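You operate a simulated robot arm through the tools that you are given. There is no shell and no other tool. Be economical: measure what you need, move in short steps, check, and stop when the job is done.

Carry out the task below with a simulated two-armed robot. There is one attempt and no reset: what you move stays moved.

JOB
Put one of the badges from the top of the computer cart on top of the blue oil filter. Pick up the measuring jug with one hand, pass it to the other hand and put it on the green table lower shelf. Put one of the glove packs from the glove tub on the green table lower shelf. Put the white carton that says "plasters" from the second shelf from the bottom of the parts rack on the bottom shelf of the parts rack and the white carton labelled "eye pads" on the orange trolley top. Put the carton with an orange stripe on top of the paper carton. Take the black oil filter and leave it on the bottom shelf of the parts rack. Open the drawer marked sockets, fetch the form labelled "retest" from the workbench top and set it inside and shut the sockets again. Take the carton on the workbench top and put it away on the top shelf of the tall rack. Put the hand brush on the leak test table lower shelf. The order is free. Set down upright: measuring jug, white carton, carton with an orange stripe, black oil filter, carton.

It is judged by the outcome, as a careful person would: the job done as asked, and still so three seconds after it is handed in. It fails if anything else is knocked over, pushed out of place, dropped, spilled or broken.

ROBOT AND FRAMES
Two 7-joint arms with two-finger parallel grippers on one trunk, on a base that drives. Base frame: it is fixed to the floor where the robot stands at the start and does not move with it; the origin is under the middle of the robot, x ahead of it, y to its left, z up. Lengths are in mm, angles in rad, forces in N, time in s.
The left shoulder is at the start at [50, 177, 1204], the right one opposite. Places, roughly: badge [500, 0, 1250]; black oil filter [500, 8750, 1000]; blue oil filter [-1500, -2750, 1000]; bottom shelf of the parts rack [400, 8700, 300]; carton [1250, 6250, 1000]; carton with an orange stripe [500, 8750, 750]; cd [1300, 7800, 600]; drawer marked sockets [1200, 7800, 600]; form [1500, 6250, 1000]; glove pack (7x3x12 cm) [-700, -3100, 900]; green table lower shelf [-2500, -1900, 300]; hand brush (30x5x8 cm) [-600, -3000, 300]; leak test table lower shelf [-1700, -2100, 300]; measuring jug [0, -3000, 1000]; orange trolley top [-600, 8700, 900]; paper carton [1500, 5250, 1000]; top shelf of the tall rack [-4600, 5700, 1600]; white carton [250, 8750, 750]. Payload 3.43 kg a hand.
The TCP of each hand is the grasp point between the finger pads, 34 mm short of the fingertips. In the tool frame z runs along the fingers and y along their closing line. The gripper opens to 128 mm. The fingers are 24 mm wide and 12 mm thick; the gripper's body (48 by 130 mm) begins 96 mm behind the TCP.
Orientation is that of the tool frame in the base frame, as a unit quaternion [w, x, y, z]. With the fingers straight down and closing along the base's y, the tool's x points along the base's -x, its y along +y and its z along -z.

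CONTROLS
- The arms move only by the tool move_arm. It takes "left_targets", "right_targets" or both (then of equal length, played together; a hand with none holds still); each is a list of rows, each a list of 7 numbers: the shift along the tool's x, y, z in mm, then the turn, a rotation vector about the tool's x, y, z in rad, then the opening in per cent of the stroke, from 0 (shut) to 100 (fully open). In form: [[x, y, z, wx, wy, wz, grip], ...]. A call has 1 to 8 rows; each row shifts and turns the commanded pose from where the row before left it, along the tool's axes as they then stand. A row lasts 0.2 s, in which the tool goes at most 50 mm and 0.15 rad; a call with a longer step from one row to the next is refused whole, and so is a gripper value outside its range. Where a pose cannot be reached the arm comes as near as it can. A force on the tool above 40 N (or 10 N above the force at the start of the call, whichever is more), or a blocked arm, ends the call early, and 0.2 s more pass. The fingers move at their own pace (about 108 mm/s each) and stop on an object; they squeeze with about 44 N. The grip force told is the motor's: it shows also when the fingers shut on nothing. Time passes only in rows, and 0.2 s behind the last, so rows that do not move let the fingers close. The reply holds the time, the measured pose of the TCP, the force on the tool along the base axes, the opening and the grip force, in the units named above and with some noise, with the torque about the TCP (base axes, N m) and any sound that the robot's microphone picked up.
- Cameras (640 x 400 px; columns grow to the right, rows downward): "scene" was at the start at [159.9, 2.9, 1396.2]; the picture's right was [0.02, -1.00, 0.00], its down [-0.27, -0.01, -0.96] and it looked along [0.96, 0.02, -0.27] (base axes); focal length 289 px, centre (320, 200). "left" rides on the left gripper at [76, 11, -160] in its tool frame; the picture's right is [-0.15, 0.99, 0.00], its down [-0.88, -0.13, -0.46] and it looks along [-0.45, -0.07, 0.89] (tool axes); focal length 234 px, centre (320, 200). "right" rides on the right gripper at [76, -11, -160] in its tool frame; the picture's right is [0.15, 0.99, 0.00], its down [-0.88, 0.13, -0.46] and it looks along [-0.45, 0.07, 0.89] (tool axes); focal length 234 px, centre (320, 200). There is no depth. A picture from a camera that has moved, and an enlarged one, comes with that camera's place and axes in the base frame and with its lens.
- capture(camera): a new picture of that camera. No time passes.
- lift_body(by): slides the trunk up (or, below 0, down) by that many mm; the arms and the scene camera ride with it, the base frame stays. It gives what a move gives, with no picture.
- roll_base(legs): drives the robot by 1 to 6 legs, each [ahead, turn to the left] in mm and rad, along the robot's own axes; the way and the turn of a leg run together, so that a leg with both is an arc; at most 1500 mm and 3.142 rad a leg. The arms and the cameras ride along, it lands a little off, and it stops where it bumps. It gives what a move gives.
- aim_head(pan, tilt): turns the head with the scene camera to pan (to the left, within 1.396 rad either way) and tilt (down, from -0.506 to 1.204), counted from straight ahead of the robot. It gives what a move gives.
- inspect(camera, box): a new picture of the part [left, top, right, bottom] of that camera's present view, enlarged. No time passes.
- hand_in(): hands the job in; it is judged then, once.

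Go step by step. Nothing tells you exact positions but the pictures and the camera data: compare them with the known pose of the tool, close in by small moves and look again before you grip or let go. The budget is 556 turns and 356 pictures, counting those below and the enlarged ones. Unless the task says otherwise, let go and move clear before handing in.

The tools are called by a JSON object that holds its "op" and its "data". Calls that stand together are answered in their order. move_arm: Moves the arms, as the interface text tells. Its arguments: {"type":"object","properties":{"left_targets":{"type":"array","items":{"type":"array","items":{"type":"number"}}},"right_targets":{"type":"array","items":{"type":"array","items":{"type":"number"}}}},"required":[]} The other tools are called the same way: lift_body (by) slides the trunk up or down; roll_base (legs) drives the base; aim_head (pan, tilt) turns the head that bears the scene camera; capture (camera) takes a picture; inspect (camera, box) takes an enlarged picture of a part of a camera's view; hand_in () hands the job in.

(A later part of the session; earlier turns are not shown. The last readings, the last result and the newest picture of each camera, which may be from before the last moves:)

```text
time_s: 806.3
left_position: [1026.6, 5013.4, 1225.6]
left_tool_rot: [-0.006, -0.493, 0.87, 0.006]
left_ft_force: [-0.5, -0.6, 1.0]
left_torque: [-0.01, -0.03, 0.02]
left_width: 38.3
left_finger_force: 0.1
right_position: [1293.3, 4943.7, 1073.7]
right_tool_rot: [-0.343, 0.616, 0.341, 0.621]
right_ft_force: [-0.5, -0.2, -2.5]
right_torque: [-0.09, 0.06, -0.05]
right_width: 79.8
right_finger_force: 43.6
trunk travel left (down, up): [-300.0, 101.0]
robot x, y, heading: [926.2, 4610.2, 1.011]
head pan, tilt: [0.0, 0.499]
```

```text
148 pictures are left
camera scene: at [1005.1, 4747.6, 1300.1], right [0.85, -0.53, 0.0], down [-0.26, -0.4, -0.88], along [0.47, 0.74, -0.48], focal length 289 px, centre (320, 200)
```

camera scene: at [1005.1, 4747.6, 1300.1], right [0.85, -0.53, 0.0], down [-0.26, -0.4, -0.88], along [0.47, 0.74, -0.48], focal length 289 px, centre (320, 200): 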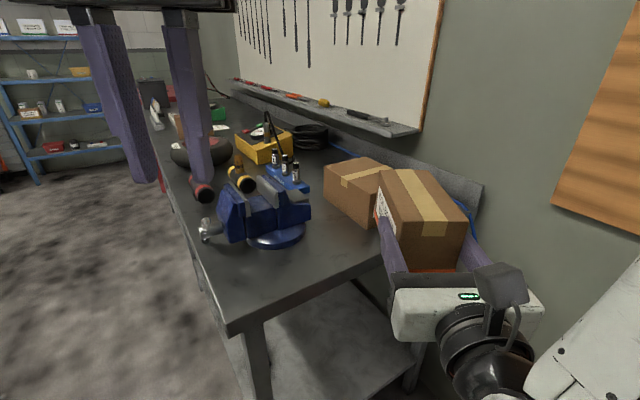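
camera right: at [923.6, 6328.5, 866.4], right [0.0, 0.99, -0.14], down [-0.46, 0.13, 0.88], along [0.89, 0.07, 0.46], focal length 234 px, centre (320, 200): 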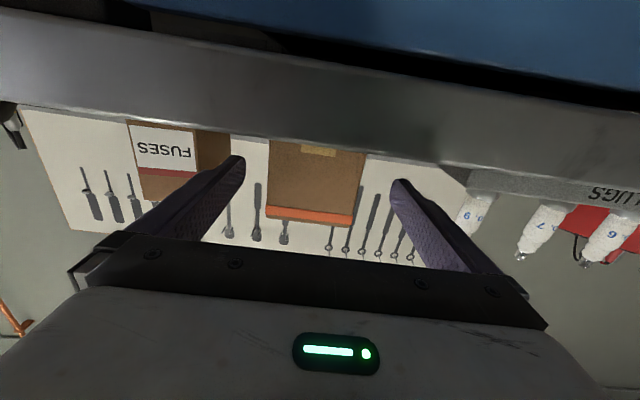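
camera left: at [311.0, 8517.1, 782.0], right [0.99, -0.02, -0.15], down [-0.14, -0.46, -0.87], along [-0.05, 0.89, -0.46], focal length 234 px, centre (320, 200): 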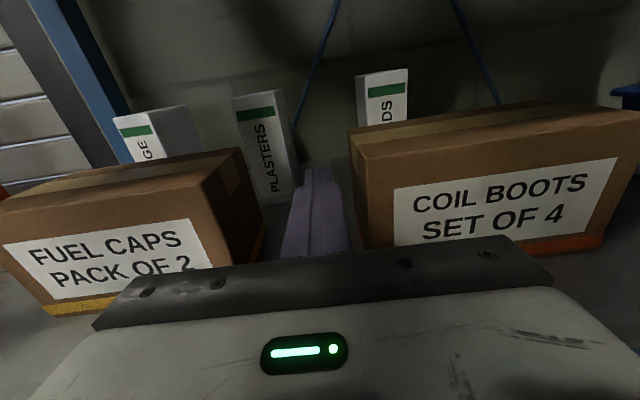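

The paper carton's top is about z=990, centred near (1493, 5285). I'll extend the arm 90 mm and drive in 150 mm, then check.

{"op": "move_arm", "data": {"right_targets": [[0, -6, 45, 0, 0, 0, 0], [0, -6, 45, 0, 0, 0, 0]]}}

{"op": "roll_base", "data": {"legs": [[170, 0]]}}

{"op": "capture", "data": {"camera": "scene"}}

{"op": "capture", "data": {"camera": "right"}}

```text
time_s: 806.9
left_position: [1025.7, 5014.4, 1224.5]
left_tool_rot: [-0.007, -0.493, 0.87, 0.006]
left_ft_force: [-0.1, 0.8, 0.3]
left_torque: [-0.01, 0.0, 0.02]
left_width: 38.4
left_finger_force: 0.1
right_position: [1324.7, 5029.8, 1078.8]
right_tool_rot: [-0.341, 0.618, 0.34, 0.622]
right_ft_force: [0.0, 0.2, -2.8]
right_torque: [-0.12, 0.04, 0.0]
right_width: 80.0
right_finger_force: 44.3
right hand out of reach, approached as far as the arm can: row 1, 2
trunk travel left (down, up): [-300.0, 101.0]
robot x, y, heading: [925.0, 4612.1, 1.009]
head pan, tilt: [0.0, 0.499]
```

```text
time_s: 808.4
left_position: [1116.8, 5158.3, 1225.9]
left_tool_rot: [-0.007, -0.493, 0.87, 0.007]
left_ft_force: [-0.1, -0.2, 0.1]
left_torque: [-0.06, 0.04, 0.02]
left_width: 38.4
left_finger_force: 0.1
right_position: [1413.2, 5174.1, 1077.6]
right_tool_rot: [-0.341, 0.618, 0.34, 0.621]
right_ft_force: [-0.6, 0.3, -2.9]
right_torque: [-0.05, 0.06, -0.02]
right_width: 79.5
right_finger_force: 44.7
trunk travel left (down, up): [-300.0, 101.0]
robot x, y, heading: [1013.8, 4753.6, 1.006]
head pan, tilt: [0.0, 0.499]
```

```text
147 pictures are left
camera scene: at [1095.7, 4891.8, 1299.9], right [0.85, -0.53, 0.0], down [-0.26, -0.41, -0.88], along [0.47, 0.74, -0.48], focal length 289 px, centre (320, 200)
```

scene: 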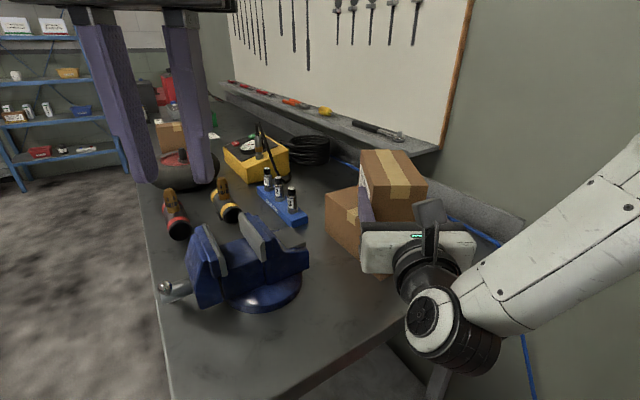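

```text
146 pictures are left
camera right: at [1318.6, 5043.6, 1152.4], right [0.84, -0.53, 0.15], down [-0.13, -0.45, -0.88], along [0.53, 0.72, -0.45], focal length 234 px, centre (320, 200)
```

right: 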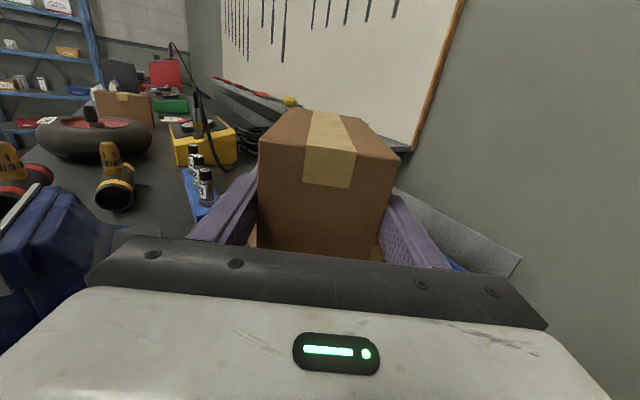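

{"op": "roll_base", "data": {"legs": [[88, 0]]}}

{"op": "move_arm", "data": {"right_targets": [[-15, 6, 0, 0, 0, 0, 0], [-15, 0, 0, 0, 0, 0, 0]]}}

{"op": "capture", "data": {"camera": "scene"}}

```text
time_s: 809.5
left_position: [1163.0, 5231.3, 1224.6]
left_tool_rot: [-0.006, -0.493, 0.87, 0.006]
left_ft_force: [0.0, 0.0, -1.4]
left_torque: [-0.05, 0.01, 0.0]
left_width: 38.4
left_finger_force: 0.0
right_position: [1461.2, 5245.6, 1076.4]
right_tool_rot: [-0.341, 0.618, 0.339, 0.622]
right_ft_force: [-0.2, 0.2, -2.9]
right_torque: [-0.07, 0.02, 0.0]
right_width: 79.6
right_finger_force: 43.8
trunk travel left (down, up): [-300.0, 101.0]
robot x, y, heading: [1058.5, 4824.3, 1.01]
head pan, tilt: [0.0, 0.499]
```

```text
time_s: 810.1
left_position: [1162.0, 5230.1, 1226.5]
left_tool_rot: [-0.006, -0.493, 0.87, 0.006]
left_ft_force: [-0.4, -0.6, 0.0]
left_torque: [0.02, 0.01, 0.0]
left_width: 38.5
left_finger_force: 0.0
right_position: [1451.5, 5247.4, 1055.3]
right_tool_rot: [-0.339, 0.62, 0.339, 0.621]
right_ft_force: [-0.2, 0.1, -2.7]
right_torque: [-0.07, 0.06, 0.01]
right_width: 80.0
right_finger_force: 43.9
right hand out of reach, approached as far as the arm can: row 1, 2
trunk travel left (down, up): [-300.0, 101.0]
robot x, y, heading: [1063.3, 4828.8, 1.005]
head pan, tilt: [0.0, 0.499]
```

```text
145 pictures are left
camera scene: at [1141.5, 4964.4, 1300.1], right [0.85, -0.53, 0.0], down [-0.26, -0.41, -0.88], along [0.47, 0.74, -0.48], focal length 289 px, centre (320, 200)
```

scene: 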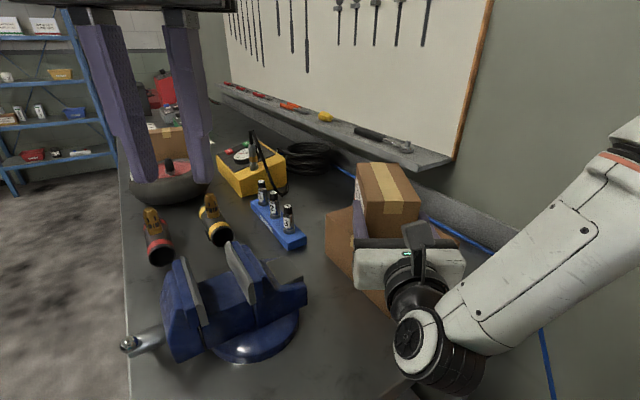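

The position is good. I'll lower with the trunk, in small steps, until contact.

{"op": "lift_body", "data": {"by": -14}}

{"op": "capture", "data": {"camera": "scene"}}

```text
time_s: 810.7
left_position: [1160.3, 5229.4, 1212.6]
left_tool_rot: [-0.005, -0.494, 0.87, 0.008]
left_ft_force: [-0.2, 0.4, 0.2]
left_torque: [0.01, -0.01, 0.01]
left_width: 38.2
left_finger_force: 0.0
right_position: [1452.6, 5246.1, 1045.6]
right_tool_rot: [-0.341, 0.616, 0.335, 0.626]
right_ft_force: [2.1, -0.3, 17.7]
right_torque: [-0.8, 0.14, 0.08]
right_width: 79.6
right_finger_force: 44.1
trunk travel left (down, up): [-286.0, 115.0]
robot x, y, heading: [1059.4, 4828.3, 1.01]
head pan, tilt: [0.0, 0.499]
```

```text
144 pictures are left
camera scene: at [1140.5, 4963.1, 1286.7], right [0.85, -0.53, 0.0], down [-0.25, -0.4, -0.88], along [0.47, 0.74, -0.48], focal length 289 px, centre (320, 200)
```

scene: 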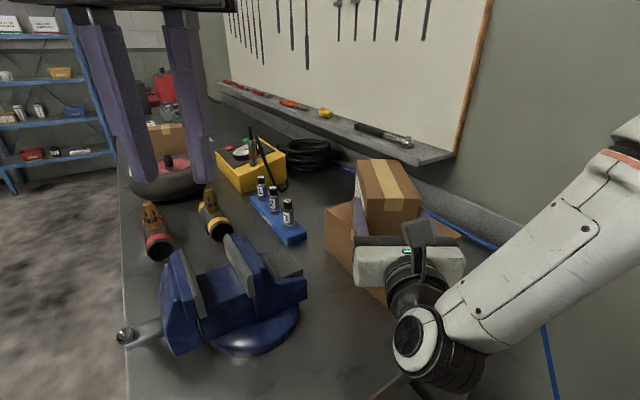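

Contact (18 N). I'll release and reverse straight out.

{"op": "move_arm", "data": {"right_targets": [[1, 0, 0, 0, 0, 0, 70], [0, 0, 0, 0, 0, 0, 80], [0, 0, 0, 0, 0, 0, 80]]}}

{"op": "capture", "data": {"camera": "right"}}

{"op": "roll_base", "data": {"legs": [[-150, 0]]}}

{"op": "capture", "data": {"camera": "scene"}}

```text
time_s: 811.5
left_position: [1162.1, 5230.2, 1211.9]
left_tool_rot: [-0.005, -0.493, 0.87, 0.007]
left_ft_force: [0.3, 0.1, -1.1]
left_torque: [-0.02, -0.02, -0.01]
left_width: 38.3
left_finger_force: 0.1
right_position: [1451.0, 5246.7, 1042.8]
right_tool_rot: [-0.339, 0.619, 0.339, 0.622]
right_ft_force: [0.6, 0.1, -0.4]
right_torque: [0.03, 0.02, -0.02]
right_width: 102.6
right_finger_force: 0.1
trunk travel left (down, up): [-286.0, 115.0]
robot x, y, heading: [1060.9, 4827.7, 1.01]
head pan, tilt: [0.0, 0.499]
```

```text
143 pictures are left
camera right: at [1355.1, 5117.1, 1116.9], right [0.83, -0.53, 0.15], down [-0.13, -0.45, -0.88], along [0.54, 0.71, -0.45], focal length 234 px, centre (320, 200)
```

right: 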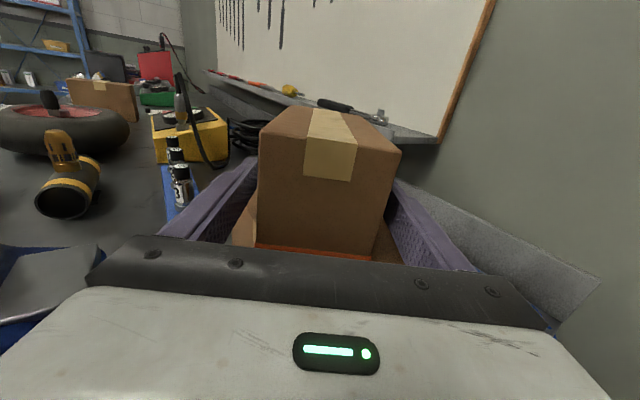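

```text
time_s: 812.9
left_position: [1083.4, 5105.5, 1211.6]
left_tool_rot: [-0.005, -0.491, 0.871, 0.006]
left_ft_force: [-0.7, -0.7, -0.4]
left_torque: [-0.01, -0.02, 0.0]
left_width: 38.3
left_finger_force: 0.1
right_position: [1371.9, 5120.1, 1041.4]
right_tool_rot: [-0.339, 0.619, 0.339, 0.622]
right_ft_force: [-0.2, -0.4, 0.8]
right_torque: [0.01, 0.02, 0.01]
right_width: 102.6
right_finger_force: 0.1
trunk travel left (down, up): [-286.0, 115.0]
robot x, y, heading: [978.1, 4701.5, 1.01]
head pan, tilt: [0.0, 0.499]
```

```text
142 pictures are left
camera scene: at [1061.9, 4838.0, 1286.3], right [0.85, -0.53, 0.0], down [-0.26, -0.4, -0.88], along [0.47, 0.74, -0.48], focal length 289 px, centre (320, 200)
```

scene: 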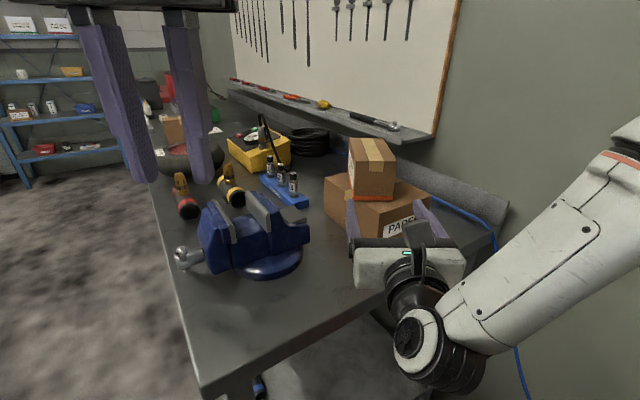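

The COIL BOOTS carton stands upright on the PAPER carton. Next the FUSES carton: I'll drive back round to face it.

{"op": "roll_base", "data": {"legs": [[-200, 0], [0, 1.3], [780, 0], [0, -0.74], [1210, 0], [0, -1.57]]}}

{"op": "aim_head", "data": {"pan": -0.1, "tilt": 0.5}}

{"op": "capture", "data": {"camera": "scene"}}

```text
time_s: 832.9
left_position: [768.6, 6449.6, 1211.8]
left_tool_rot: [-0.002, -0.01, 1.0, 0.009]
left_ft_force: [0.0, -1.4, 0.9]
left_torque: [0.0, 0.0, -0.02]
left_width: 38.5
left_finger_force: 0.0
right_position: [936.3, 6214.1, 1041.9]
right_tool_rot: [0.004, 0.706, -0.003, 0.709]
right_ft_force: [0.0, 0.0, -0.4]
right_torque: [0.02, -0.01, -0.05]
right_width: 102.4
right_finger_force: 0.0
trunk travel left (down, up): [-286.0, 115.0]
robot x, y, heading: [372.1, 6325.0, -0.007]
head pan, tilt: [0.0, 0.499]
```

```text
time_s: 833.6
left_position: [769.3, 6450.2, 1211.5]
left_tool_rot: [-0.002, -0.009, 1.0, 0.009]
left_ft_force: [-0.8, 0.0, 0.3]
left_torque: [0.03, -0.01, -0.01]
left_width: 38.3
left_finger_force: 0.1
right_position: [935.1, 6213.5, 1042.3]
right_tool_rot: [0.004, 0.706, -0.004, 0.708]
right_ft_force: [-0.1, 0.6, -0.2]
right_torque: [-0.02, 0.01, 0.01]
right_width: 102.4
right_finger_force: 0.1
trunk travel left (down, up): [-286.0, 115.0]
robot x, y, heading: [373.9, 6326.0, -0.007]
head pan, tilt: [-0.099, 0.499]
```

```text
141 pictures are left
camera scene: at [529.8, 6315.6, 1286.1], right [-0.1, -0.99, 0.0], down [-0.48, 0.05, -0.88], along [0.87, -0.09, -0.48], focal length 289 px, centre (320, 200)
```

scene: 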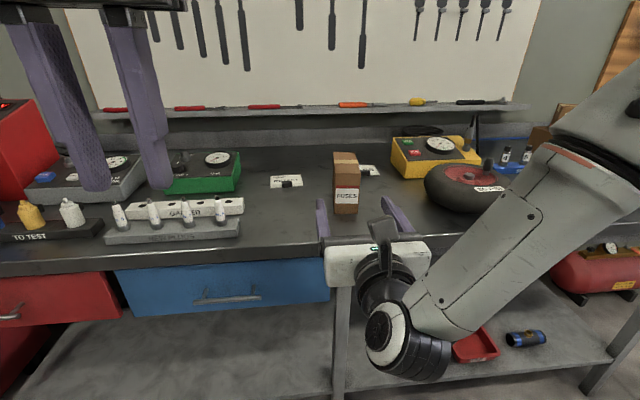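

FUSES is 62×100×131 mm at (1157–1257, 6181). Aligning and lowering with the trunk, then driving in.

{"op": "lift_body", "data": {"by": -94}}

{"op": "move_arm", "data": {"right_targets": [[0, 17, 0, 0, 0, 0, 80], [0, 16, 0, 0, 0, 0, 80]]}}

{"op": "roll_base", "data": {"legs": [[190, 0]]}}

{"op": "capture", "data": {"camera": "right"}}

```text
time_s: 834.8
left_position: [769.1, 6450.0, 1118.6]
left_tool_rot: [-0.003, -0.01, 1.0, 0.008]
left_ft_force: [-1.1, 0.1, -0.1]
left_torque: [0.03, 0.01, 0.02]
left_width: 38.4
left_finger_force: 0.0
right_position: [935.6, 6213.3, 947.6]
right_tool_rot: [0.004, 0.706, -0.004, 0.708]
right_ft_force: [-0.2, 0.2, 0.0]
right_torque: [0.02, -0.01, 0.01]
right_width: 102.3
right_finger_force: 0.1
trunk travel left (down, up): [-192.0, 209.0]
robot x, y, heading: [370.7, 6323.8, -0.003]
head pan, tilt: [-0.099, 0.499]
```

```text
time_s: 835.4
left_position: [769.3, 6451.5, 1117.5]
left_tool_rot: [-0.001, -0.01, 1.0, 0.009]
left_ft_force: [0.0, 1.1, -0.3]
left_torque: [-0.04, 0.0, -0.02]
left_width: 38.5
left_finger_force: 0.1
right_position: [929.2, 6202.1, 960.7]
right_tool_rot: [0.006, 0.707, -0.006, 0.707]
right_ft_force: [0.4, 0.5, 0.7]
right_torque: [-0.02, 0.01, 0.01]
right_width: 102.2
right_finger_force: 0.0
right hand out of reach, approached as far as the arm can: row 1, 2
trunk travel left (down, up): [-192.0, 209.0]
robot x, y, heading: [369.6, 6326.5, -0.002]
head pan, tilt: [-0.099, 0.499]
```

```text
time_s: 837.0
left_position: [960.2, 6450.9, 1118.2]
left_tool_rot: [-0.002, -0.011, 1.0, 0.009]
left_ft_force: [0.5, -0.6, -1.0]
left_torque: [0.01, 0.02, 0.0]
left_width: 38.4
left_finger_force: 0.2
right_position: [1120.8, 6202.7, 960.0]
right_tool_rot: [0.007, 0.707, -0.006, 0.707]
right_ft_force: [0.1, 0.2, 0.8]
right_torque: [0.03, 0.0, 0.0]
right_width: 102.4
right_finger_force: 0.0
trunk travel left (down, up): [-192.0, 209.0]
robot x, y, heading: [563.5, 6323.0, -0.001]
head pan, tilt: [-0.099, 0.499]
```

```text
140 pictures are left
camera right: at [960.7, 6216.1, 1035.2], right [-0.01, -0.99, 0.15], down [-0.46, -0.12, -0.88], along [0.89, -0.08, -0.45], focal length 234 px, centre (320, 200)
```

right: 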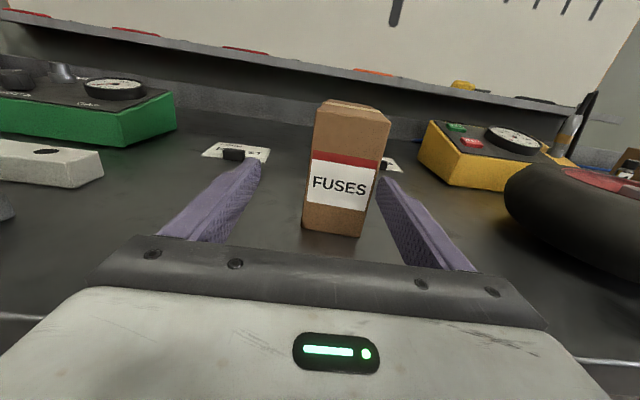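

{"op": "roll_base", "data": {"legs": [[0, -0.042], [60, 0]]}}

{"op": "capture", "data": {"camera": "right"}}

```text
time_s: 838.4
left_position: [1023.7, 6430.4, 1117.5]
left_tool_rot: [-0.002, 0.011, 1.0, 0.009]
left_ft_force: [1.4, -0.5, 0.8]
left_torque: [-0.01, -0.01, -0.05]
left_width: 38.2
left_finger_force: 0.0
right_position: [1173.6, 6176.5, 959.5]
right_tool_rot: [0.022, 0.707, -0.02, 0.707]
right_ft_force: [-0.2, 0.0, 0.0]
right_torque: [-0.03, -0.03, 0.02]
right_width: 102.4
right_finger_force: 0.0
trunk travel left (down, up): [-192.0, 209.0]
robot x, y, heading: [619.4, 6324.1, -0.044]
head pan, tilt: [-0.099, 0.499]
```

```text
139 pictures are left
camera right: at [1014.2, 6196.2, 1035.1], right [-0.06, -0.99, 0.15], down [-0.46, -0.1, -0.88], along [0.88, -0.12, -0.45], focal length 234 px, centre (320, 200)
```

right: 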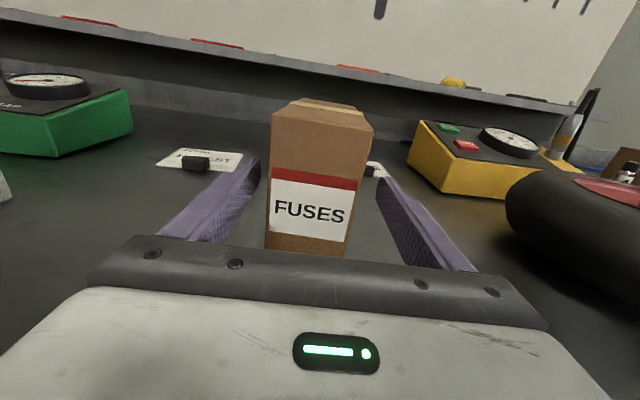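

{"op": "roll_base", "data": {"legs": [[42, 0]]}}

{"op": "lift_body", "data": {"by": -10}}

{"op": "move_arm", "data": {"right_targets": [[0, 0, 0, 0, 0, 0, 30], [0, 0, 0, 0, 0, 0, 0], [0, 0, 0, 0, 0, 0, 0], [0, 0, 0, 0, 0, 0, 0]]}}

{"op": "lift_body", "data": {"by": 60}}

{"op": "capture", "data": {"camera": "scene"}}

```text
time_s: 839.2
left_position: [1066.3, 6428.8, 1117.1]
left_tool_rot: [-0.001, 0.011, 1.0, 0.008]
left_ft_force: [0.7, 0.5, -0.7]
left_torque: [0.0, 0.01, 0.01]
left_width: 38.2
left_finger_force: 0.0
right_position: [1215.6, 6174.5, 959.9]
right_tool_rot: [0.022, 0.707, -0.019, 0.707]
right_ft_force: [-0.9, 0.0, 0.7]
right_torque: [-0.02, -0.02, 0.0]
right_width: 102.4
right_finger_force: 0.1
trunk travel left (down, up): [-192.0, 209.0]
robot x, y, heading: [666.5, 6321.3, -0.045]
head pan, tilt: [-0.099, 0.499]
```

```text
time_s: 839.8
left_position: [1065.7, 6428.7, 1107.5]
left_tool_rot: [-0.001, 0.012, 1.0, 0.009]
left_ft_force: [0.6, 0.9, 0.4]
left_torque: [-0.01, -0.01, -0.03]
left_width: 38.3
left_finger_force: 0.0
right_position: [1215.0, 6174.9, 950.0]
right_tool_rot: [0.022, 0.706, -0.021, 0.707]
right_ft_force: [-0.9, 0.0, -0.2]
right_torque: [-0.01, -0.01, -0.01]
right_width: 102.7
right_finger_force: 0.1
trunk travel left (down, up): [-182.0, 219.0]
robot x, y, heading: [665.3, 6316.2, -0.048]
head pan, tilt: [-0.099, 0.499]
```

```text
time_s: 840.8
left_position: [1065.7, 6428.8, 1108.0]
left_tool_rot: [-0.003, 0.011, 1.0, 0.009]
left_ft_force: [-1.3, 0.6, 1.0]
left_torque: [0.01, 0.02, -0.02]
left_width: 38.4
left_finger_force: 0.1
right_position: [1215.0, 6174.1, 950.5]
right_tool_rot: [0.021, 0.706, -0.02, 0.707]
right_ft_force: [0.9, -0.3, 1.4]
right_torque: [0.1, -0.07, -0.01]
right_width: 61.9
right_finger_force: 43.6
trunk travel left (down, up): [-182.0, 219.0]
robot x, y, heading: [663.7, 6321.0, -0.043]
head pan, tilt: [-0.099, 0.499]
```

```text
time_s: 841.8
left_position: [1065.9, 6427.7, 1167.5]
left_tool_rot: [-0.002, 0.011, 1.0, 0.01]
left_ft_force: [0.1, 0.4, 0.1]
left_torque: [-0.02, 0.01, 0.01]
left_width: 38.4
left_finger_force: 0.0
right_position: [1214.5, 6174.4, 1009.8]
right_tool_rot: [0.021, 0.707, -0.02, 0.707]
right_ft_force: [0.1, 0.0, -2.6]
right_torque: [-0.01, 0.02, -0.03]
right_width: 61.8
right_finger_force: 44.6
trunk travel left (down, up): [-242.0, 159.0]
robot x, y, heading: [660.1, 6317.9, -0.045]
head pan, tilt: [-0.099, 0.499]
```

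```text
138 pictures are left
camera scene: at [820.8, 6303.6, 1242.0], right [-0.14, -0.99, 0.0], down [-0.47, 0.07, -0.88], along [0.87, -0.13, -0.48], focal length 289 px, centre (320, 200)
```

scene: 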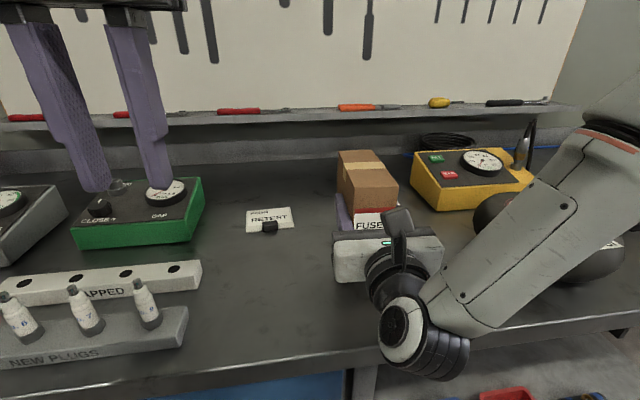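

FUSES is held. Now the trip round the car's front to the tall rack.

{"op": "roll_base", "data": {"legs": [[-350, 0], [0, 2.0], [1360, 0], [0, 1.17], [1300, 0], [900, 0]]}}

{"op": "lift_body", "data": {"by": 155}}

{"op": "aim_head", "data": {"pan": 0.2, "tilt": 0.4}}

{"op": "capture", "data": {"camera": "scene"}}

```text
time_s: 868.8
left_position: [-2843.6, 7481.3, 1167.2]
left_tool_rot: [0.009, 1.0, 0.009, 0.001]
left_ft_force: [-0.1, -0.7, 0.4]
left_torque: [0.03, -0.01, -0.05]
left_width: 38.4
left_finger_force: 0.1
right_position: [-3002.4, 7728.5, 1010.5]
right_tool_rot: [-0.707, 0.005, 0.707, 0.007]
right_ft_force: [0.1, 0.0, -2.4]
right_torque: [-0.01, -0.08, -0.01]
right_width: 62.0
right_finger_force: 44.0
trunk travel left (down, up): [-242.0, 159.0]
robot x, y, heading: [-2449.4, 7603.2, 3.133]
head pan, tilt: [-0.099, 0.499]
```

```text
time_s: 870.6
left_position: [-2844.1, 7480.5, 1322.8]
left_tool_rot: [0.008, 1.0, 0.009, 0.001]
left_ft_force: [0.4, -0.4, -0.1]
left_torque: [0.05, 0.0, -0.03]
left_width: 38.2
left_finger_force: 0.0
right_position: [-3002.9, 7729.9, 1165.0]
right_tool_rot: [-0.707, 0.006, 0.707, 0.007]
right_ft_force: [-0.7, 0.2, -2.5]
right_torque: [0.0, -0.07, 0.04]
right_width: 61.8
right_finger_force: 43.9
trunk travel left (down, up): [-397.0, 4.0]
robot x, y, heading: [-2448.0, 7604.1, 3.137]
head pan, tilt: [-0.099, 0.499]
```

```text
time_s: 871.4
left_position: [-2842.9, 7480.4, 1323.2]
left_tool_rot: [0.008, 1.0, 0.009, 0.001]
left_ft_force: [0.7, 0.7, 0.2]
left_torque: [0.0, -0.01, 0.01]
left_width: 38.6
left_finger_force: 0.2
right_position: [-3002.9, 7728.3, 1165.9]
right_tool_rot: [-0.707, 0.006, 0.707, 0.008]
right_ft_force: [0.5, 0.8, -2.7]
right_torque: [0.0, -0.05, 0.0]
right_width: 61.7
right_finger_force: 44.2
trunk travel left (down, up): [-397.0, 4.0]
robot x, y, heading: [-2450.9, 7604.9, 3.136]
head pan, tilt: [0.201, 0.4]
```

```text
137 pictures are left
camera scene: at [-2610.9, 7588.6, 1406.2], right [-0.19, 0.98, 0.0], down [0.38, 0.08, -0.92], along [-0.9, -0.18, -0.39], focal length 289 px, centre (320, 200)
```

scene: 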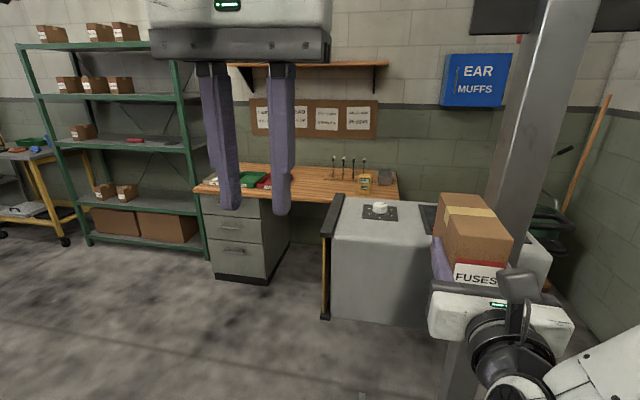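

The tall green rack is at x≈-4460, y 5060–6120, top shelf ≈1600. I'll turn away from the pillar and go face it.

{"op": "roll_base", "data": {"legs": [[0, 0.62], [1040, 0], [0, 0.68], [1280, 0], [0, -1.28]]}}

{"op": "aim_head", "data": {"pan": 0.0, "tilt": 0.0}}

{"op": "capture", "data": {"camera": "scene"}}

```text
time_s: 889.5
left_position: [-4010.6, 5623.9, 1324.3]
left_tool_rot: [0.009, 0.999, 0.039, 0.003]
left_ft_force: [-0.8, 0.9, 0.3]
left_torque: [-0.04, -0.03, 0.02]
left_width: 38.4
left_finger_force: 0.1
right_position: [-4183.7, 5860.9, 1163.9]
right_tool_rot: [-0.707, -0.016, 0.707, -0.014]
right_ft_force: [-0.8, -0.1, -2.4]
right_torque: [0.0, -0.06, 0.03]
right_width: 61.9
right_finger_force: 43.8
trunk travel left (down, up): [-397.0, 4.0]
robot x, y, heading: [-3619.6, 5770.8, -3.09]
head pan, tilt: [0.201, 0.4]
```

```text
time_s: 890.3
left_position: [-4010.4, 5623.9, 1322.3]
left_tool_rot: [0.009, 0.999, 0.039, 0.002]
left_ft_force: [-0.3, -0.8, 0.4]
left_torque: [-0.01, 0.0, -0.03]
left_width: 38.2
left_finger_force: 0.0
right_position: [-4184.0, 5862.8, 1165.1]
right_tool_rot: [-0.707, -0.015, 0.707, -0.014]
right_ft_force: [0.1, 0.8, -3.2]
right_torque: [-0.01, -0.1, 0.01]
right_width: 61.7
right_finger_force: 43.9
trunk travel left (down, up): [-397.0, 4.0]
robot x, y, heading: [-3621.9, 5766.0, -3.089]
head pan, tilt: [0.0, 0.0]
```

```text
136 pictures are left
camera scene: at [-3785.2, 5764.0, 1443.1], right [-0.05, 1.0, 0.0], down [0.0, 0.0, -1.0], along [-1.0, -0.05, 0.0], focal length 289 px, centre (320, 200)
```

scene: 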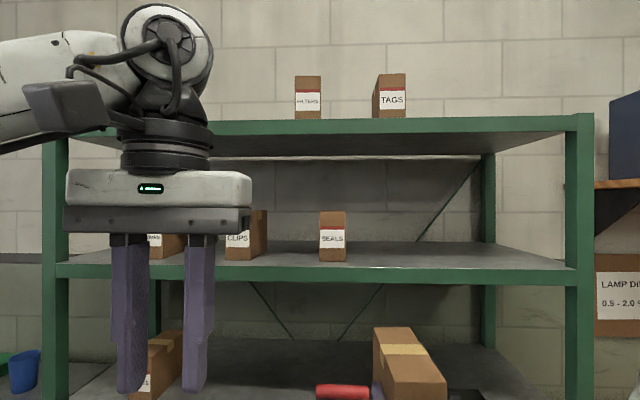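

Free room on the top shelf is right of TAGS, around y≈6080; the surface is about z=1630. I'll test raising the carton that high.

{"op": "move_arm", "data": {"right_targets": [[45, 0, 0, 0, 0, 0, 0], [45, 0, 0, 0, 0, 0, 0], [45, 0, 0, 0, 0, 0, 0], [45, 0, 0, 0, 0, 0, 0], [45, 0, 0, 0, 0, 0, 0], [45, 0, 0, 0, 0, 0, 0], [45, 0, 0, 0, 0, 0, 0], [45, 0, 0, 0, 0, 0, 0]]}}

{"op": "move_arm", "data": {"right_targets": [[45, 0, 0, 0, 0, 0, 0], [45, 0, 0, 0, 0, 0, 0], [45, 0, 0, 0, 0, 0, 0], [45, 0, 0, 0, 0, 0, 0]]}}

{"op": "capture", "data": {"camera": "scene"}}

```text
time_s: 892.1
left_position: [-4010.0, 5624.9, 1323.6]
left_tool_rot: [0.008, 0.999, 0.038, 0.002]
left_ft_force: [0.4, -0.1, -0.2]
left_torque: [0.02, 0.0, -0.02]
left_width: 38.4
left_finger_force: 0.1
right_position: [-4185.5, 5860.9, 1525.5]
right_tool_rot: [-0.706, -0.016, 0.707, -0.014]
right_ft_force: [-0.9, 0.6, -3.3]
right_torque: [0.0, -0.06, 0.0]
right_width: 61.9
right_finger_force: 44.0
trunk travel left (down, up): [-397.0, 4.0]
robot x, y, heading: [-3619.1, 5770.8, -3.092]
head pan, tilt: [0.0, 0.0]
```

```text
time_s: 893.1
left_position: [-4010.3, 5623.1, 1322.3]
left_tool_rot: [0.008, 0.999, 0.038, 0.001]
left_ft_force: [0.9, -0.2, -0.6]
left_torque: [0.0, 0.01, -0.01]
left_width: 38.4
left_finger_force: 0.0
right_position: [-4182.5, 5860.1, 1708.5]
right_tool_rot: [0.708, 0.016, -0.706, 0.013]
right_ft_force: [-0.3, -0.1, -3.3]
right_torque: [0.01, -0.08, -0.02]
right_width: 61.6
right_finger_force: 43.8
trunk travel left (down, up): [-397.0, 4.0]
robot x, y, heading: [-3621.0, 5770.9, -3.09]
head pan, tilt: [0.0, 0.0]
```

```text
135 pictures are left
camera scene: at [-3783.9, 5763.2, 1443.3], right [-0.05, 1.0, 0.0], down [0.0, 0.0, -1.0], along [-1.0, -0.05, 0.0], focal length 289 px, centre (320, 200)
```

scene: 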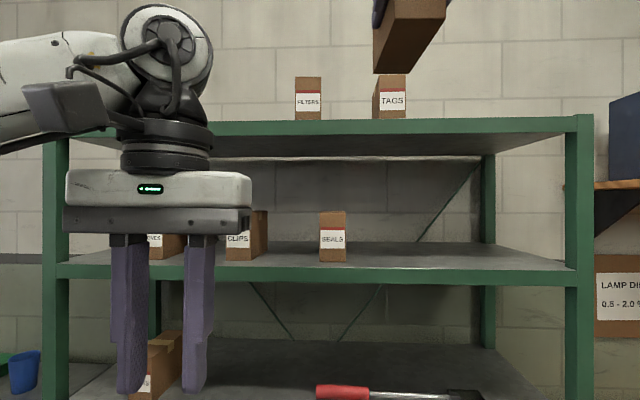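

It reaches easily. I'll shift to line up with the free spot.

{"op": "roll_base", "data": {"legs": [[0, -0.8], [270, 0], [0, 0.75]]}}

{"op": "capture", "data": {"camera": "scene"}}

{"op": "capture", "data": {"camera": "right"}}

```text
time_s: 899.1
left_position: [-4213.9, 5822.0, 1323.6]
left_tool_rot: [0.009, 1.0, 0.015, 0.002]
left_ft_force: [-0.5, 0.1, -0.7]
left_torque: [0.01, -0.01, 0.02]
left_width: 38.4
left_finger_force: 0.0
right_position: [-4375.6, 6066.8, 1705.9]
right_tool_rot: [-0.707, 0.0, 0.707, 0.002]
right_ft_force: [-1.1, -0.5, -2.4]
right_torque: [0.01, -0.06, -0.05]
right_width: 61.6
right_finger_force: 43.9
trunk travel left (down, up): [-397.0, 4.0]
robot x, y, heading: [-3820.0, 5950.0, -3.142]
head pan, tilt: [0.0, 0.0]
```

```text
134 pictures are left
camera scene: at [-3982.3, 5951.3, 1443.2], right [-0.01, 1.0, 0.0], down [0.0, 0.0, -1.0], along [-1.0, -0.01, 0.0], focal length 289 px, centre (320, 200)
```

scene: 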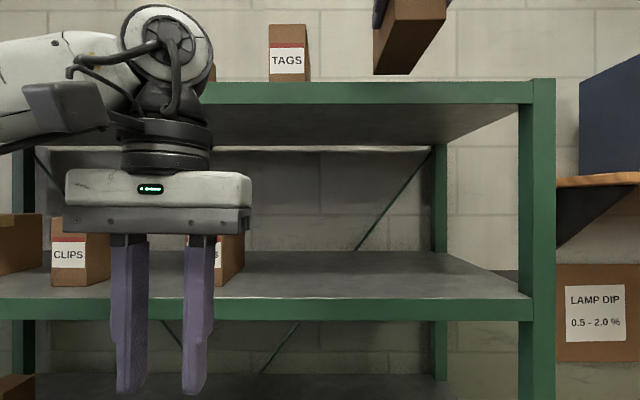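

```text
133 pictures are left
camera right: at [-4216.4, 6054.7, 1781.9], right [0.01, 0.99, 0.15], down [0.46, 0.13, -0.88], along [-0.89, 0.07, -0.45], focal length 234 px, centre (320, 200)
```

right: 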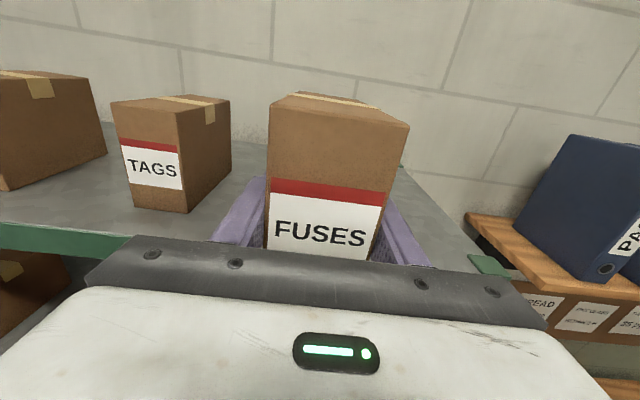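

{"op": "roll_base", "data": {"legs": [[122, 0]]}}

{"op": "move_arm", "data": {"right_targets": [[-15, 0, 0, 0, 0, 0, 0], [-10, 0, 0, 0, 0, 0, 0]]}}

{"op": "capture", "data": {"camera": "right"}}

{"op": "capture", "data": {"camera": "scene"}}

```text
time_s: 900.3
left_position: [-4335.6, 5821.4, 1323.2]
left_tool_rot: [0.008, 1.0, 0.014, 0.002]
left_ft_force: [-0.2, 0.3, -1.1]
left_torque: [0.0, -0.02, 0.02]
left_width: 38.5
left_finger_force: 0.0
right_position: [-4497.5, 6067.2, 1706.2]
right_tool_rot: [-0.707, 0.002, 0.707, 0.003]
right_ft_force: [-0.3, -0.6, -3.6]
right_torque: [0.0, -0.03, 0.04]
right_width: 61.9
right_finger_force: 44.2
trunk travel left (down, up): [-397.0, 4.0]
robot x, y, heading: [-3943.4, 5948.5, -3.136]
head pan, tilt: [0.0, 0.0]
```

```text
time_s: 900.9
left_position: [-4336.5, 5821.5, 1321.8]
left_tool_rot: [0.008, 1.0, 0.014, 0.002]
left_ft_force: [-0.1, -0.3, 0.3]
left_torque: [0.0, -0.01, -0.01]
left_width: 38.4
left_finger_force: 0.0
right_position: [-4496.9, 6066.4, 1680.5]
right_tool_rot: [-0.707, 0.002, 0.708, 0.003]
right_ft_force: [0.0, -0.2, -2.5]
right_torque: [-0.01, -0.07, 0.0]
right_width: 62.0
right_finger_force: 44.4
trunk travel left (down, up): [-397.0, 4.0]
robot x, y, heading: [-3939.4, 5951.9, -3.136]
head pan, tilt: [0.0, 0.0]
```

```text
132 pictures are left
camera right: at [-4338.6, 6054.0, 1756.6], right [0.01, 0.99, 0.15], down [0.46, 0.13, -0.88], along [-0.89, 0.07, -0.45], focal length 234 px, centre (320, 200)
```

right: 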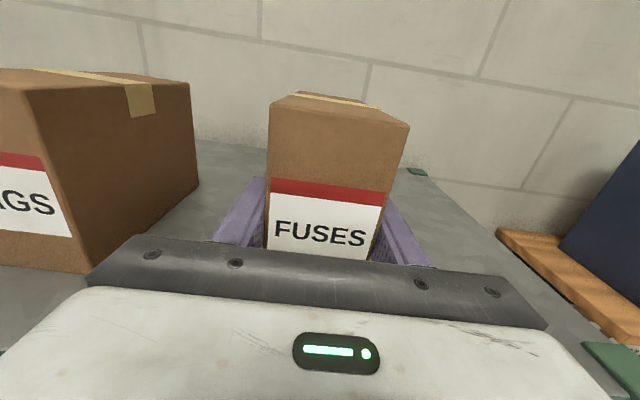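

```text
131 pictures are left
camera scene: at [-4104.2, 5951.1, 1443.1], right [-0.01, 1.0, 0.0], down [0.0, 0.0, -1.0], along [-1.0, -0.01, 0.0], focal length 289 px, centre (320, 200)
```

scene: 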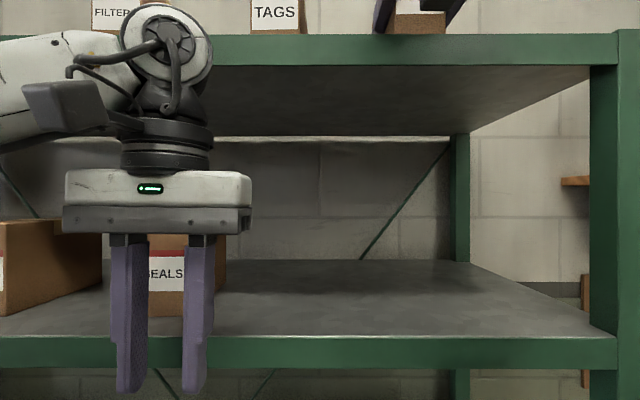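

{"op": "move_arm", "data": {"right_targets": [[-7, 0, 0, 0, 0, 0, 0], [-4, 0, 0, 0, 0, 0, 0], [-3, 0, 0, 0, 0, 0, 0]]}}

{"op": "move_arm", "data": {"right_targets": [[-3, 0, 0, 0, 0, 0, 0], [-3, 0, 0, 0, 0, 0, 0], [-3, 0, 0, 0, 0, 0, 0]]}}

```text
time_s: 901.7
left_position: [-4334.9, 5821.1, 1323.6]
left_tool_rot: [0.009, 1.0, 0.014, 0.002]
left_ft_force: [-0.5, -0.2, 0.9]
left_torque: [0.01, 0.0, 0.02]
left_width: 38.4
left_finger_force: 0.0
right_position: [-4495.5, 6067.5, 1670.1]
right_tool_rot: [0.71, -0.002, -0.705, -0.002]
right_ft_force: [-6.8, 0.8, 16.8]
right_torque: [0.08, -0.81, 0.04]
right_width: 61.7
right_finger_force: 43.8
trunk travel left (down, up): [-397.0, 4.0]
robot x, y, heading: [-3937.6, 5952.8, -3.137]
head pan, tilt: [0.0, 0.0]
```

```text
time_s: 902.2
left_position: [-4335.6, 5822.1, 1322.3]
left_tool_rot: [0.008, 1.0, 0.014, 0.002]
left_ft_force: [0.8, 0.0, 0.8]
left_torque: [0.01, 0.01, 0.01]
left_width: 38.2
left_finger_force: 0.0
right_position: [-4493.9, 6068.7, 1671.7]
right_tool_rot: [0.715, -0.003, -0.699, -0.002]
right_ft_force: [-4.5, -0.5, 8.6]
right_torque: [0.21, -0.49, 0.08]
right_width: 61.9
right_finger_force: 44.0
trunk travel left (down, up): [-397.0, 4.0]
robot x, y, heading: [-3942.6, 5951.3, -3.139]
head pan, tilt: [0.0, 0.0]
stopped in row 2 (right hand): the force on the tool passed its limit (the readings are from after the stop); the commanded pose is now the measured one
```

Contact with the shelf. Release and reverse out.

{"op": "move_arm", "data": {"right_targets": [[0, 0, 0, 0, 0, 0, 60], [0, 0, 0, 0, 0, 0, 68], [0, 0, 0, 0, 0, 0, 68]]}}

{"op": "roll_base", "data": {"legs": [[-200, 0]]}}

{"op": "capture", "data": {"camera": "right"}}

```text
time_s: 903.0
left_position: [-4335.4, 5821.3, 1323.1]
left_tool_rot: [0.009, 1.0, 0.013, 0.002]
left_ft_force: [-0.4, -0.6, 0.1]
left_torque: [0.0, 0.01, 0.03]
left_width: 38.5
left_finger_force: 0.0
right_position: [-4493.9, 6068.4, 1670.5]
right_tool_rot: [0.712, -0.003, -0.702, -0.002]
right_ft_force: [0.6, 0.2, 0.1]
right_torque: [-0.01, -0.04, 0.0]
right_width: 87.0
right_finger_force: 0.0
trunk travel left (down, up): [-397.0, 4.0]
robot x, y, heading: [-3942.1, 5952.2, -3.134]
head pan, tilt: [0.0, 0.0]
```

```text
time_s: 904.5
left_position: [-4138.9, 5823.7, 1323.5]
left_tool_rot: [0.01, 1.0, 0.014, 0.002]
left_ft_force: [-0.1, -0.7, -0.5]
left_torque: [0.02, 0.03, 0.03]
left_width: 38.4
left_finger_force: 0.0
right_position: [-4297.2, 6070.3, 1670.8]
right_tool_rot: [0.713, -0.003, -0.701, -0.002]
right_ft_force: [0.5, 0.6, -0.8]
right_torque: [0.05, 0.01, -0.01]
right_width: 86.9
right_finger_force: 0.1
trunk travel left (down, up): [-397.0, 4.0]
robot x, y, heading: [-3743.1, 5951.0, -3.136]
head pan, tilt: [0.0, 0.0]
```

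```text
130 pictures are left
camera right: at [-4136.5, 6057.5, 1743.3], right [0.01, 0.99, 0.14], down [0.44, 0.13, -0.89], along [-0.9, 0.07, -0.44], focal length 234 px, centre (320, 200)
```

right: 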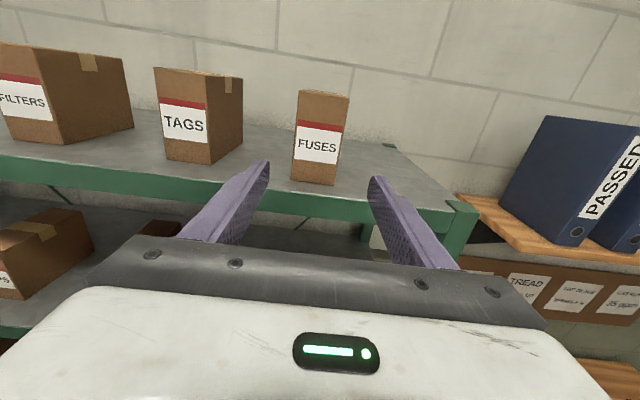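

FUSES stands on the tall rack's top shelf. While here I'll lower the right arm and re-orient the left hand for the next picks.

{"op": "roll_base", "data": {"legs": [[-200, 0]]}}

{"op": "move_arm", "data": {"left_targets": [[0, 0, 0, 0, 0, -0.15, 30], [0, 0, 0, 0, 0, -0.15, 30], [0, 0, 0, 0, 0, -0.15, 30], [0, 0, 0, 0, 0, -0.15, 30], [0, 0, 0, 0, 0, -0.15, 30], [0, 0, 0, 0, 0, -0.15, 30], [0, 0, 0, 0, 0, -0.15, 30], [0, 0, 0, 0, 0, -0.15, 30]], "right_targets": [[-45, 0, 0, 0, 0, 0, 60], [-45, 0, 0, 0, 0, 0, 60], [-45, 0, 0, 0, 0, 0, 60], [-45, 0, 0, 0, 0, 0, 60], [-45, 0, 0, 0, 0, 0, 60], [-45, 0, 0, 0, 0, 0, 60], [-45, 0, 0, 0, 0, 0, 60], [-45, 0, 0, 0, 0, 0, 60]]}}

{"op": "move_arm", "data": {"left_targets": [[0, 0, 0, 0, 0, -0.15, 30], [0, 0, 0, 0, 0, -0.15, 30], [0, 0, 0, 0, 0, -0.07, 30], [0, 0, 0, 0.15, 0, 0, 30], [0, 0, 0, 0.15, 0, 0, 30], [0, 0, 0, 0.15, 0, 0, 30], [0, 0, 0, 0.15, 0, 0, 30], [0, 0, 0, 0.15, 0, 0, 30]]}}

{"op": "move_arm", "data": {"left_targets": [[0, 0, 0, 0.15, 0, 0, 30], [0, 0, 0, 0.15, 0, 0, 30], [0, 0, 0, 0.15, 0, 0, 30], [0, 0, 0, 0.15, 0, 0, 30], [0, 0, 0, 0.15, 0, 0, 30], [0, 0, 0, 0.07, 0, 0, 30], [0, 0, 0, 0, 0, -0.15, 30], [0, 0, 0, 0, 0, -0.15, 30]]}}

{"op": "move_arm", "data": {"left_targets": [[0, 0, 0, 0, 0, -0.15, 30], [0, 0, 0, 0, 0, -0.15, 30], [0, 0, 0, 0, 0, -0.15, 30], [0, 0, 0, 0, 0, -0.15, 30], [0, 0, 0, 0, 0, -0.15, 30], [0, 0, 0, 0, 0, -0.15, 30], [0, 0, 0, 0, 0, -0.15, 30], [0, 0, 0, 0, 0, -0.15, 30]]}}

{"op": "move_arm", "data": {"left_targets": [[0, 0, 0, 0, 0, -0.07, 30], [0, 0, 0, 0, 0, 0, 30]]}}

```text
time_s: 906.1
left_position: [-3938.6, 5823.8, 1323.1]
left_tool_rot: [0.009, 1.0, 0.016, 0.003]
left_ft_force: [0.0, 0.7, -0.2]
left_torque: [0.01, 0.02, 0.02]
left_width: 38.3
left_finger_force: 0.0
right_position: [-4097.7, 6071.0, 1671.7]
right_tool_rot: [0.713, -0.002, -0.702, -0.001]
right_ft_force: [1.2, -0.6, 0.0]
right_torque: [0.0, 0.01, 0.01]
right_width: 86.9
right_finger_force: 0.0
trunk travel left (down, up): [-397.0, 4.0]
robot x, y, heading: [-3546.6, 5954.0, -3.137]
head pan, tilt: [0.0, 0.0]
```

```text
time_s: 908.0
left_position: [-3938.5, 5824.6, 1322.9]
left_tool_rot: [0.008, 0.816, 0.577, -0.003]
left_ft_force: [-1.0, -0.2, -0.5]
left_torque: [0.0, 0.02, 0.02]
left_width: 38.3
left_finger_force: 0.2
right_position: [-4106.0, 6070.5, 1310.6]
right_tool_rot: [0.713, -0.003, -0.701, -0.001]
right_ft_force: [0.3, -0.3, 0.1]
right_torque: [0.0, 0.01, -0.02]
right_width: 76.8
right_finger_force: 0.1
trunk travel left (down, up): [-397.0, 4.0]
robot x, y, heading: [-3543.9, 5952.5, -3.131]
head pan, tilt: [0.0, 0.0]
```

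```text
time_s: 909.8
left_position: [-3937.0, 5823.8, 1323.3]
left_tool_rot: [-0.25, 0.65, 0.666, -0.268]
left_ft_force: [-0.6, 0.0, -0.2]
left_torque: [0.0, -0.01, 0.01]
left_width: 38.6
left_finger_force: 0.1
right_position: [-4106.6, 6070.2, 1310.5]
right_tool_rot: [0.713, -0.002, -0.702, -0.001]
right_ft_force: [-0.1, -0.2, 0.1]
right_torque: [-0.02, 0.0, 0.0]
right_width: 76.9
right_finger_force: 0.0
trunk travel left (down, up): [-397.0, 4.0]
robot x, y, heading: [-3543.5, 5950.3, -3.135]
head pan, tilt: [0.0, 0.0]
```

```text
time_s: 911.5
left_position: [-3960.9, 5846.3, 1345.0]
left_tool_rot: [-0.558, 0.417, 0.574, -0.432]
left_ft_force: [-0.2, -0.1, 0.0]
left_torque: [-0.01, 0.0, 0.03]
left_width: 38.3
left_finger_force: 0.1
left hand out of reach, approached as far as the arm can: row 5, 6
right_position: [-4106.1, 6070.7, 1311.6]
right_tool_rot: [0.712, -0.002, -0.702, -0.001]
right_ft_force: [0.3, -0.7, -0.6]
right_torque: [0.02, 0.04, -0.01]
right_width: 76.9
right_finger_force: 0.0
trunk travel left (down, up): [-397.0, 4.0]
robot x, y, heading: [-3545.8, 5955.7, -3.133]
head pan, tilt: [0.0, 0.0]
```

```text
time_s: 913.4
left_position: [-3960.6, 5845.1, 1344.3]
left_tool_rot: [-0.704, 0.019, 0.709, -0.041]
left_ft_force: [-0.8, -1.0, 0.1]
left_torque: [0.0, 0.0, -0.05]
left_width: 38.5
left_finger_force: 0.1
right_position: [-4106.5, 6071.7, 1310.8]
right_tool_rot: [0.712, -0.003, -0.702, -0.001]
right_ft_force: [0.5, 0.1, 0.7]
right_torque: [0.01, 0.0, -0.04]
right_width: 76.8
right_finger_force: 0.0
trunk travel left (down, up): [-397.0, 4.0]
robot x, y, heading: [-3544.5, 5949.9, -3.135]
head pan, tilt: [0.0, 0.0]
```

```text
time_s: 914.0
left_position: [-3960.7, 5846.2, 1344.3]
left_tool_rot: [-0.705, -0.003, 0.709, -0.016]
left_ft_force: [0.8, -0.4, 0.5]
left_torque: [0.01, 0.0, -0.02]
left_width: 38.5
left_finger_force: 0.1
right_position: [-4107.1, 6070.5, 1311.6]
right_tool_rot: [0.713, -0.002, -0.702, -0.001]
right_ft_force: [-0.6, -0.5, 0.5]
right_torque: [0.01, 0.02, -0.01]
right_width: 76.7
right_finger_force: 0.1
trunk travel left (down, up): [-397.0, 4.0]
robot x, y, heading: [-3543.8, 5958.7, -3.135]
head pan, tilt: [0.0, 0.0]
```

{"op": "roll_base", "data": {"legs": [[0, -1.807], [1060, 0], [0, -0.745], [1090, 0], [0, -0.6], [1450, 0]]}}

{"op": "roll_base", "data": {"legs": [[1150, 0], [0, 1.57]]}}

{"op": "aim_head", "data": {"pan": 0.15, "tilt": 0.5}}

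{"op": "capture", "data": {"camera": "scene"}}

```text
time_s: 939.2
left_position: [-629.5, 7811.5, 1343.9]
left_tool_rot: [-0.019, 0.709, 0.006, 0.705]
left_ft_force: [-0.1, -1.0, 0.5]
left_torque: [0.01, 0.03, -0.02]
left_width: 38.4
left_finger_force: 0.1
right_position: [-481.3, 7587.6, 1311.7]
right_tool_rot: [-0.001, 0.701, 0.0, 0.713]
right_ft_force: [0.3, -0.2, 0.8]
right_torque: [0.01, 0.0, -0.04]
right_width: 77.1
right_finger_force: 0.0
trunk travel left (down, up): [-397.0, 4.0]
robot x, y, heading: [-1047.0, 7700.4, 0.018]
head pan, tilt: [0.0, 0.0]
```

```text
time_s: 948.9
left_position: [0.9, 8137.3, 1345.2]
left_tool_rot: [0.51, -0.498, -0.504, -0.487]
left_ft_force: [0.9, -0.1, -0.3]
left_torque: [0.03, -0.03, 0.01]
left_width: 38.3
left_finger_force: 0.0
right_position: [225.5, 8283.1, 1311.5]
right_tool_rot: [-0.503, 0.498, 0.494, 0.505]
right_ft_force: [0.2, -0.3, -0.6]
right_torque: [-0.01, 0.0, -0.01]
right_width: 77.1
right_finger_force: 0.1
trunk travel left (down, up): [-397.0, 4.0]
robot x, y, heading: [110.0, 7717.3, 1.576]
head pan, tilt: [0.0, 0.0]
```

```text
time_s: 949.9
left_position: [0.2, 8137.8, 1344.9]
left_tool_rot: [0.51, -0.499, -0.504, -0.487]
left_ft_force: [-0.1, -0.8, 0.5]
left_torque: [0.0, -0.01, 0.01]
left_width: 38.5
left_finger_force: 0.0
right_position: [225.5, 8282.6, 1310.6]
right_tool_rot: [-0.503, 0.498, 0.493, 0.506]
right_ft_force: [-0.4, 0.0, 0.1]
right_torque: [-0.02, 0.01, -0.01]
right_width: 76.9
right_finger_force: 0.0
trunk travel left (down, up): [-397.0, 4.0]
robot x, y, heading: [110.2, 7721.4, 1.578]
head pan, tilt: [0.15, 0.499]
```

```text
129 pictures are left
camera scene: at [90.2, 7881.2, 1397.2], right [0.99, 0.16, 0.0], down [0.07, -0.47, -0.88], along [-0.14, 0.87, -0.48], focal length 289 px, centre (320, 200)
```

scene: 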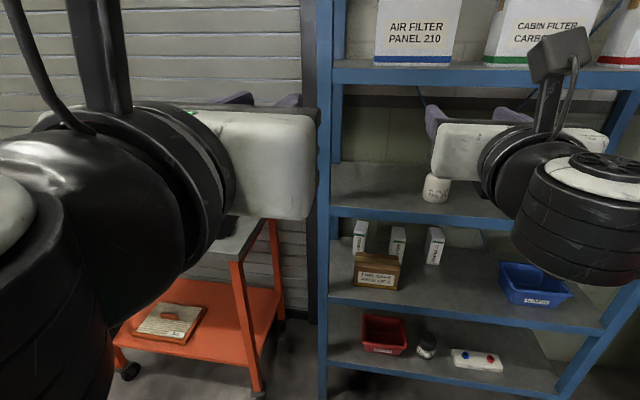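

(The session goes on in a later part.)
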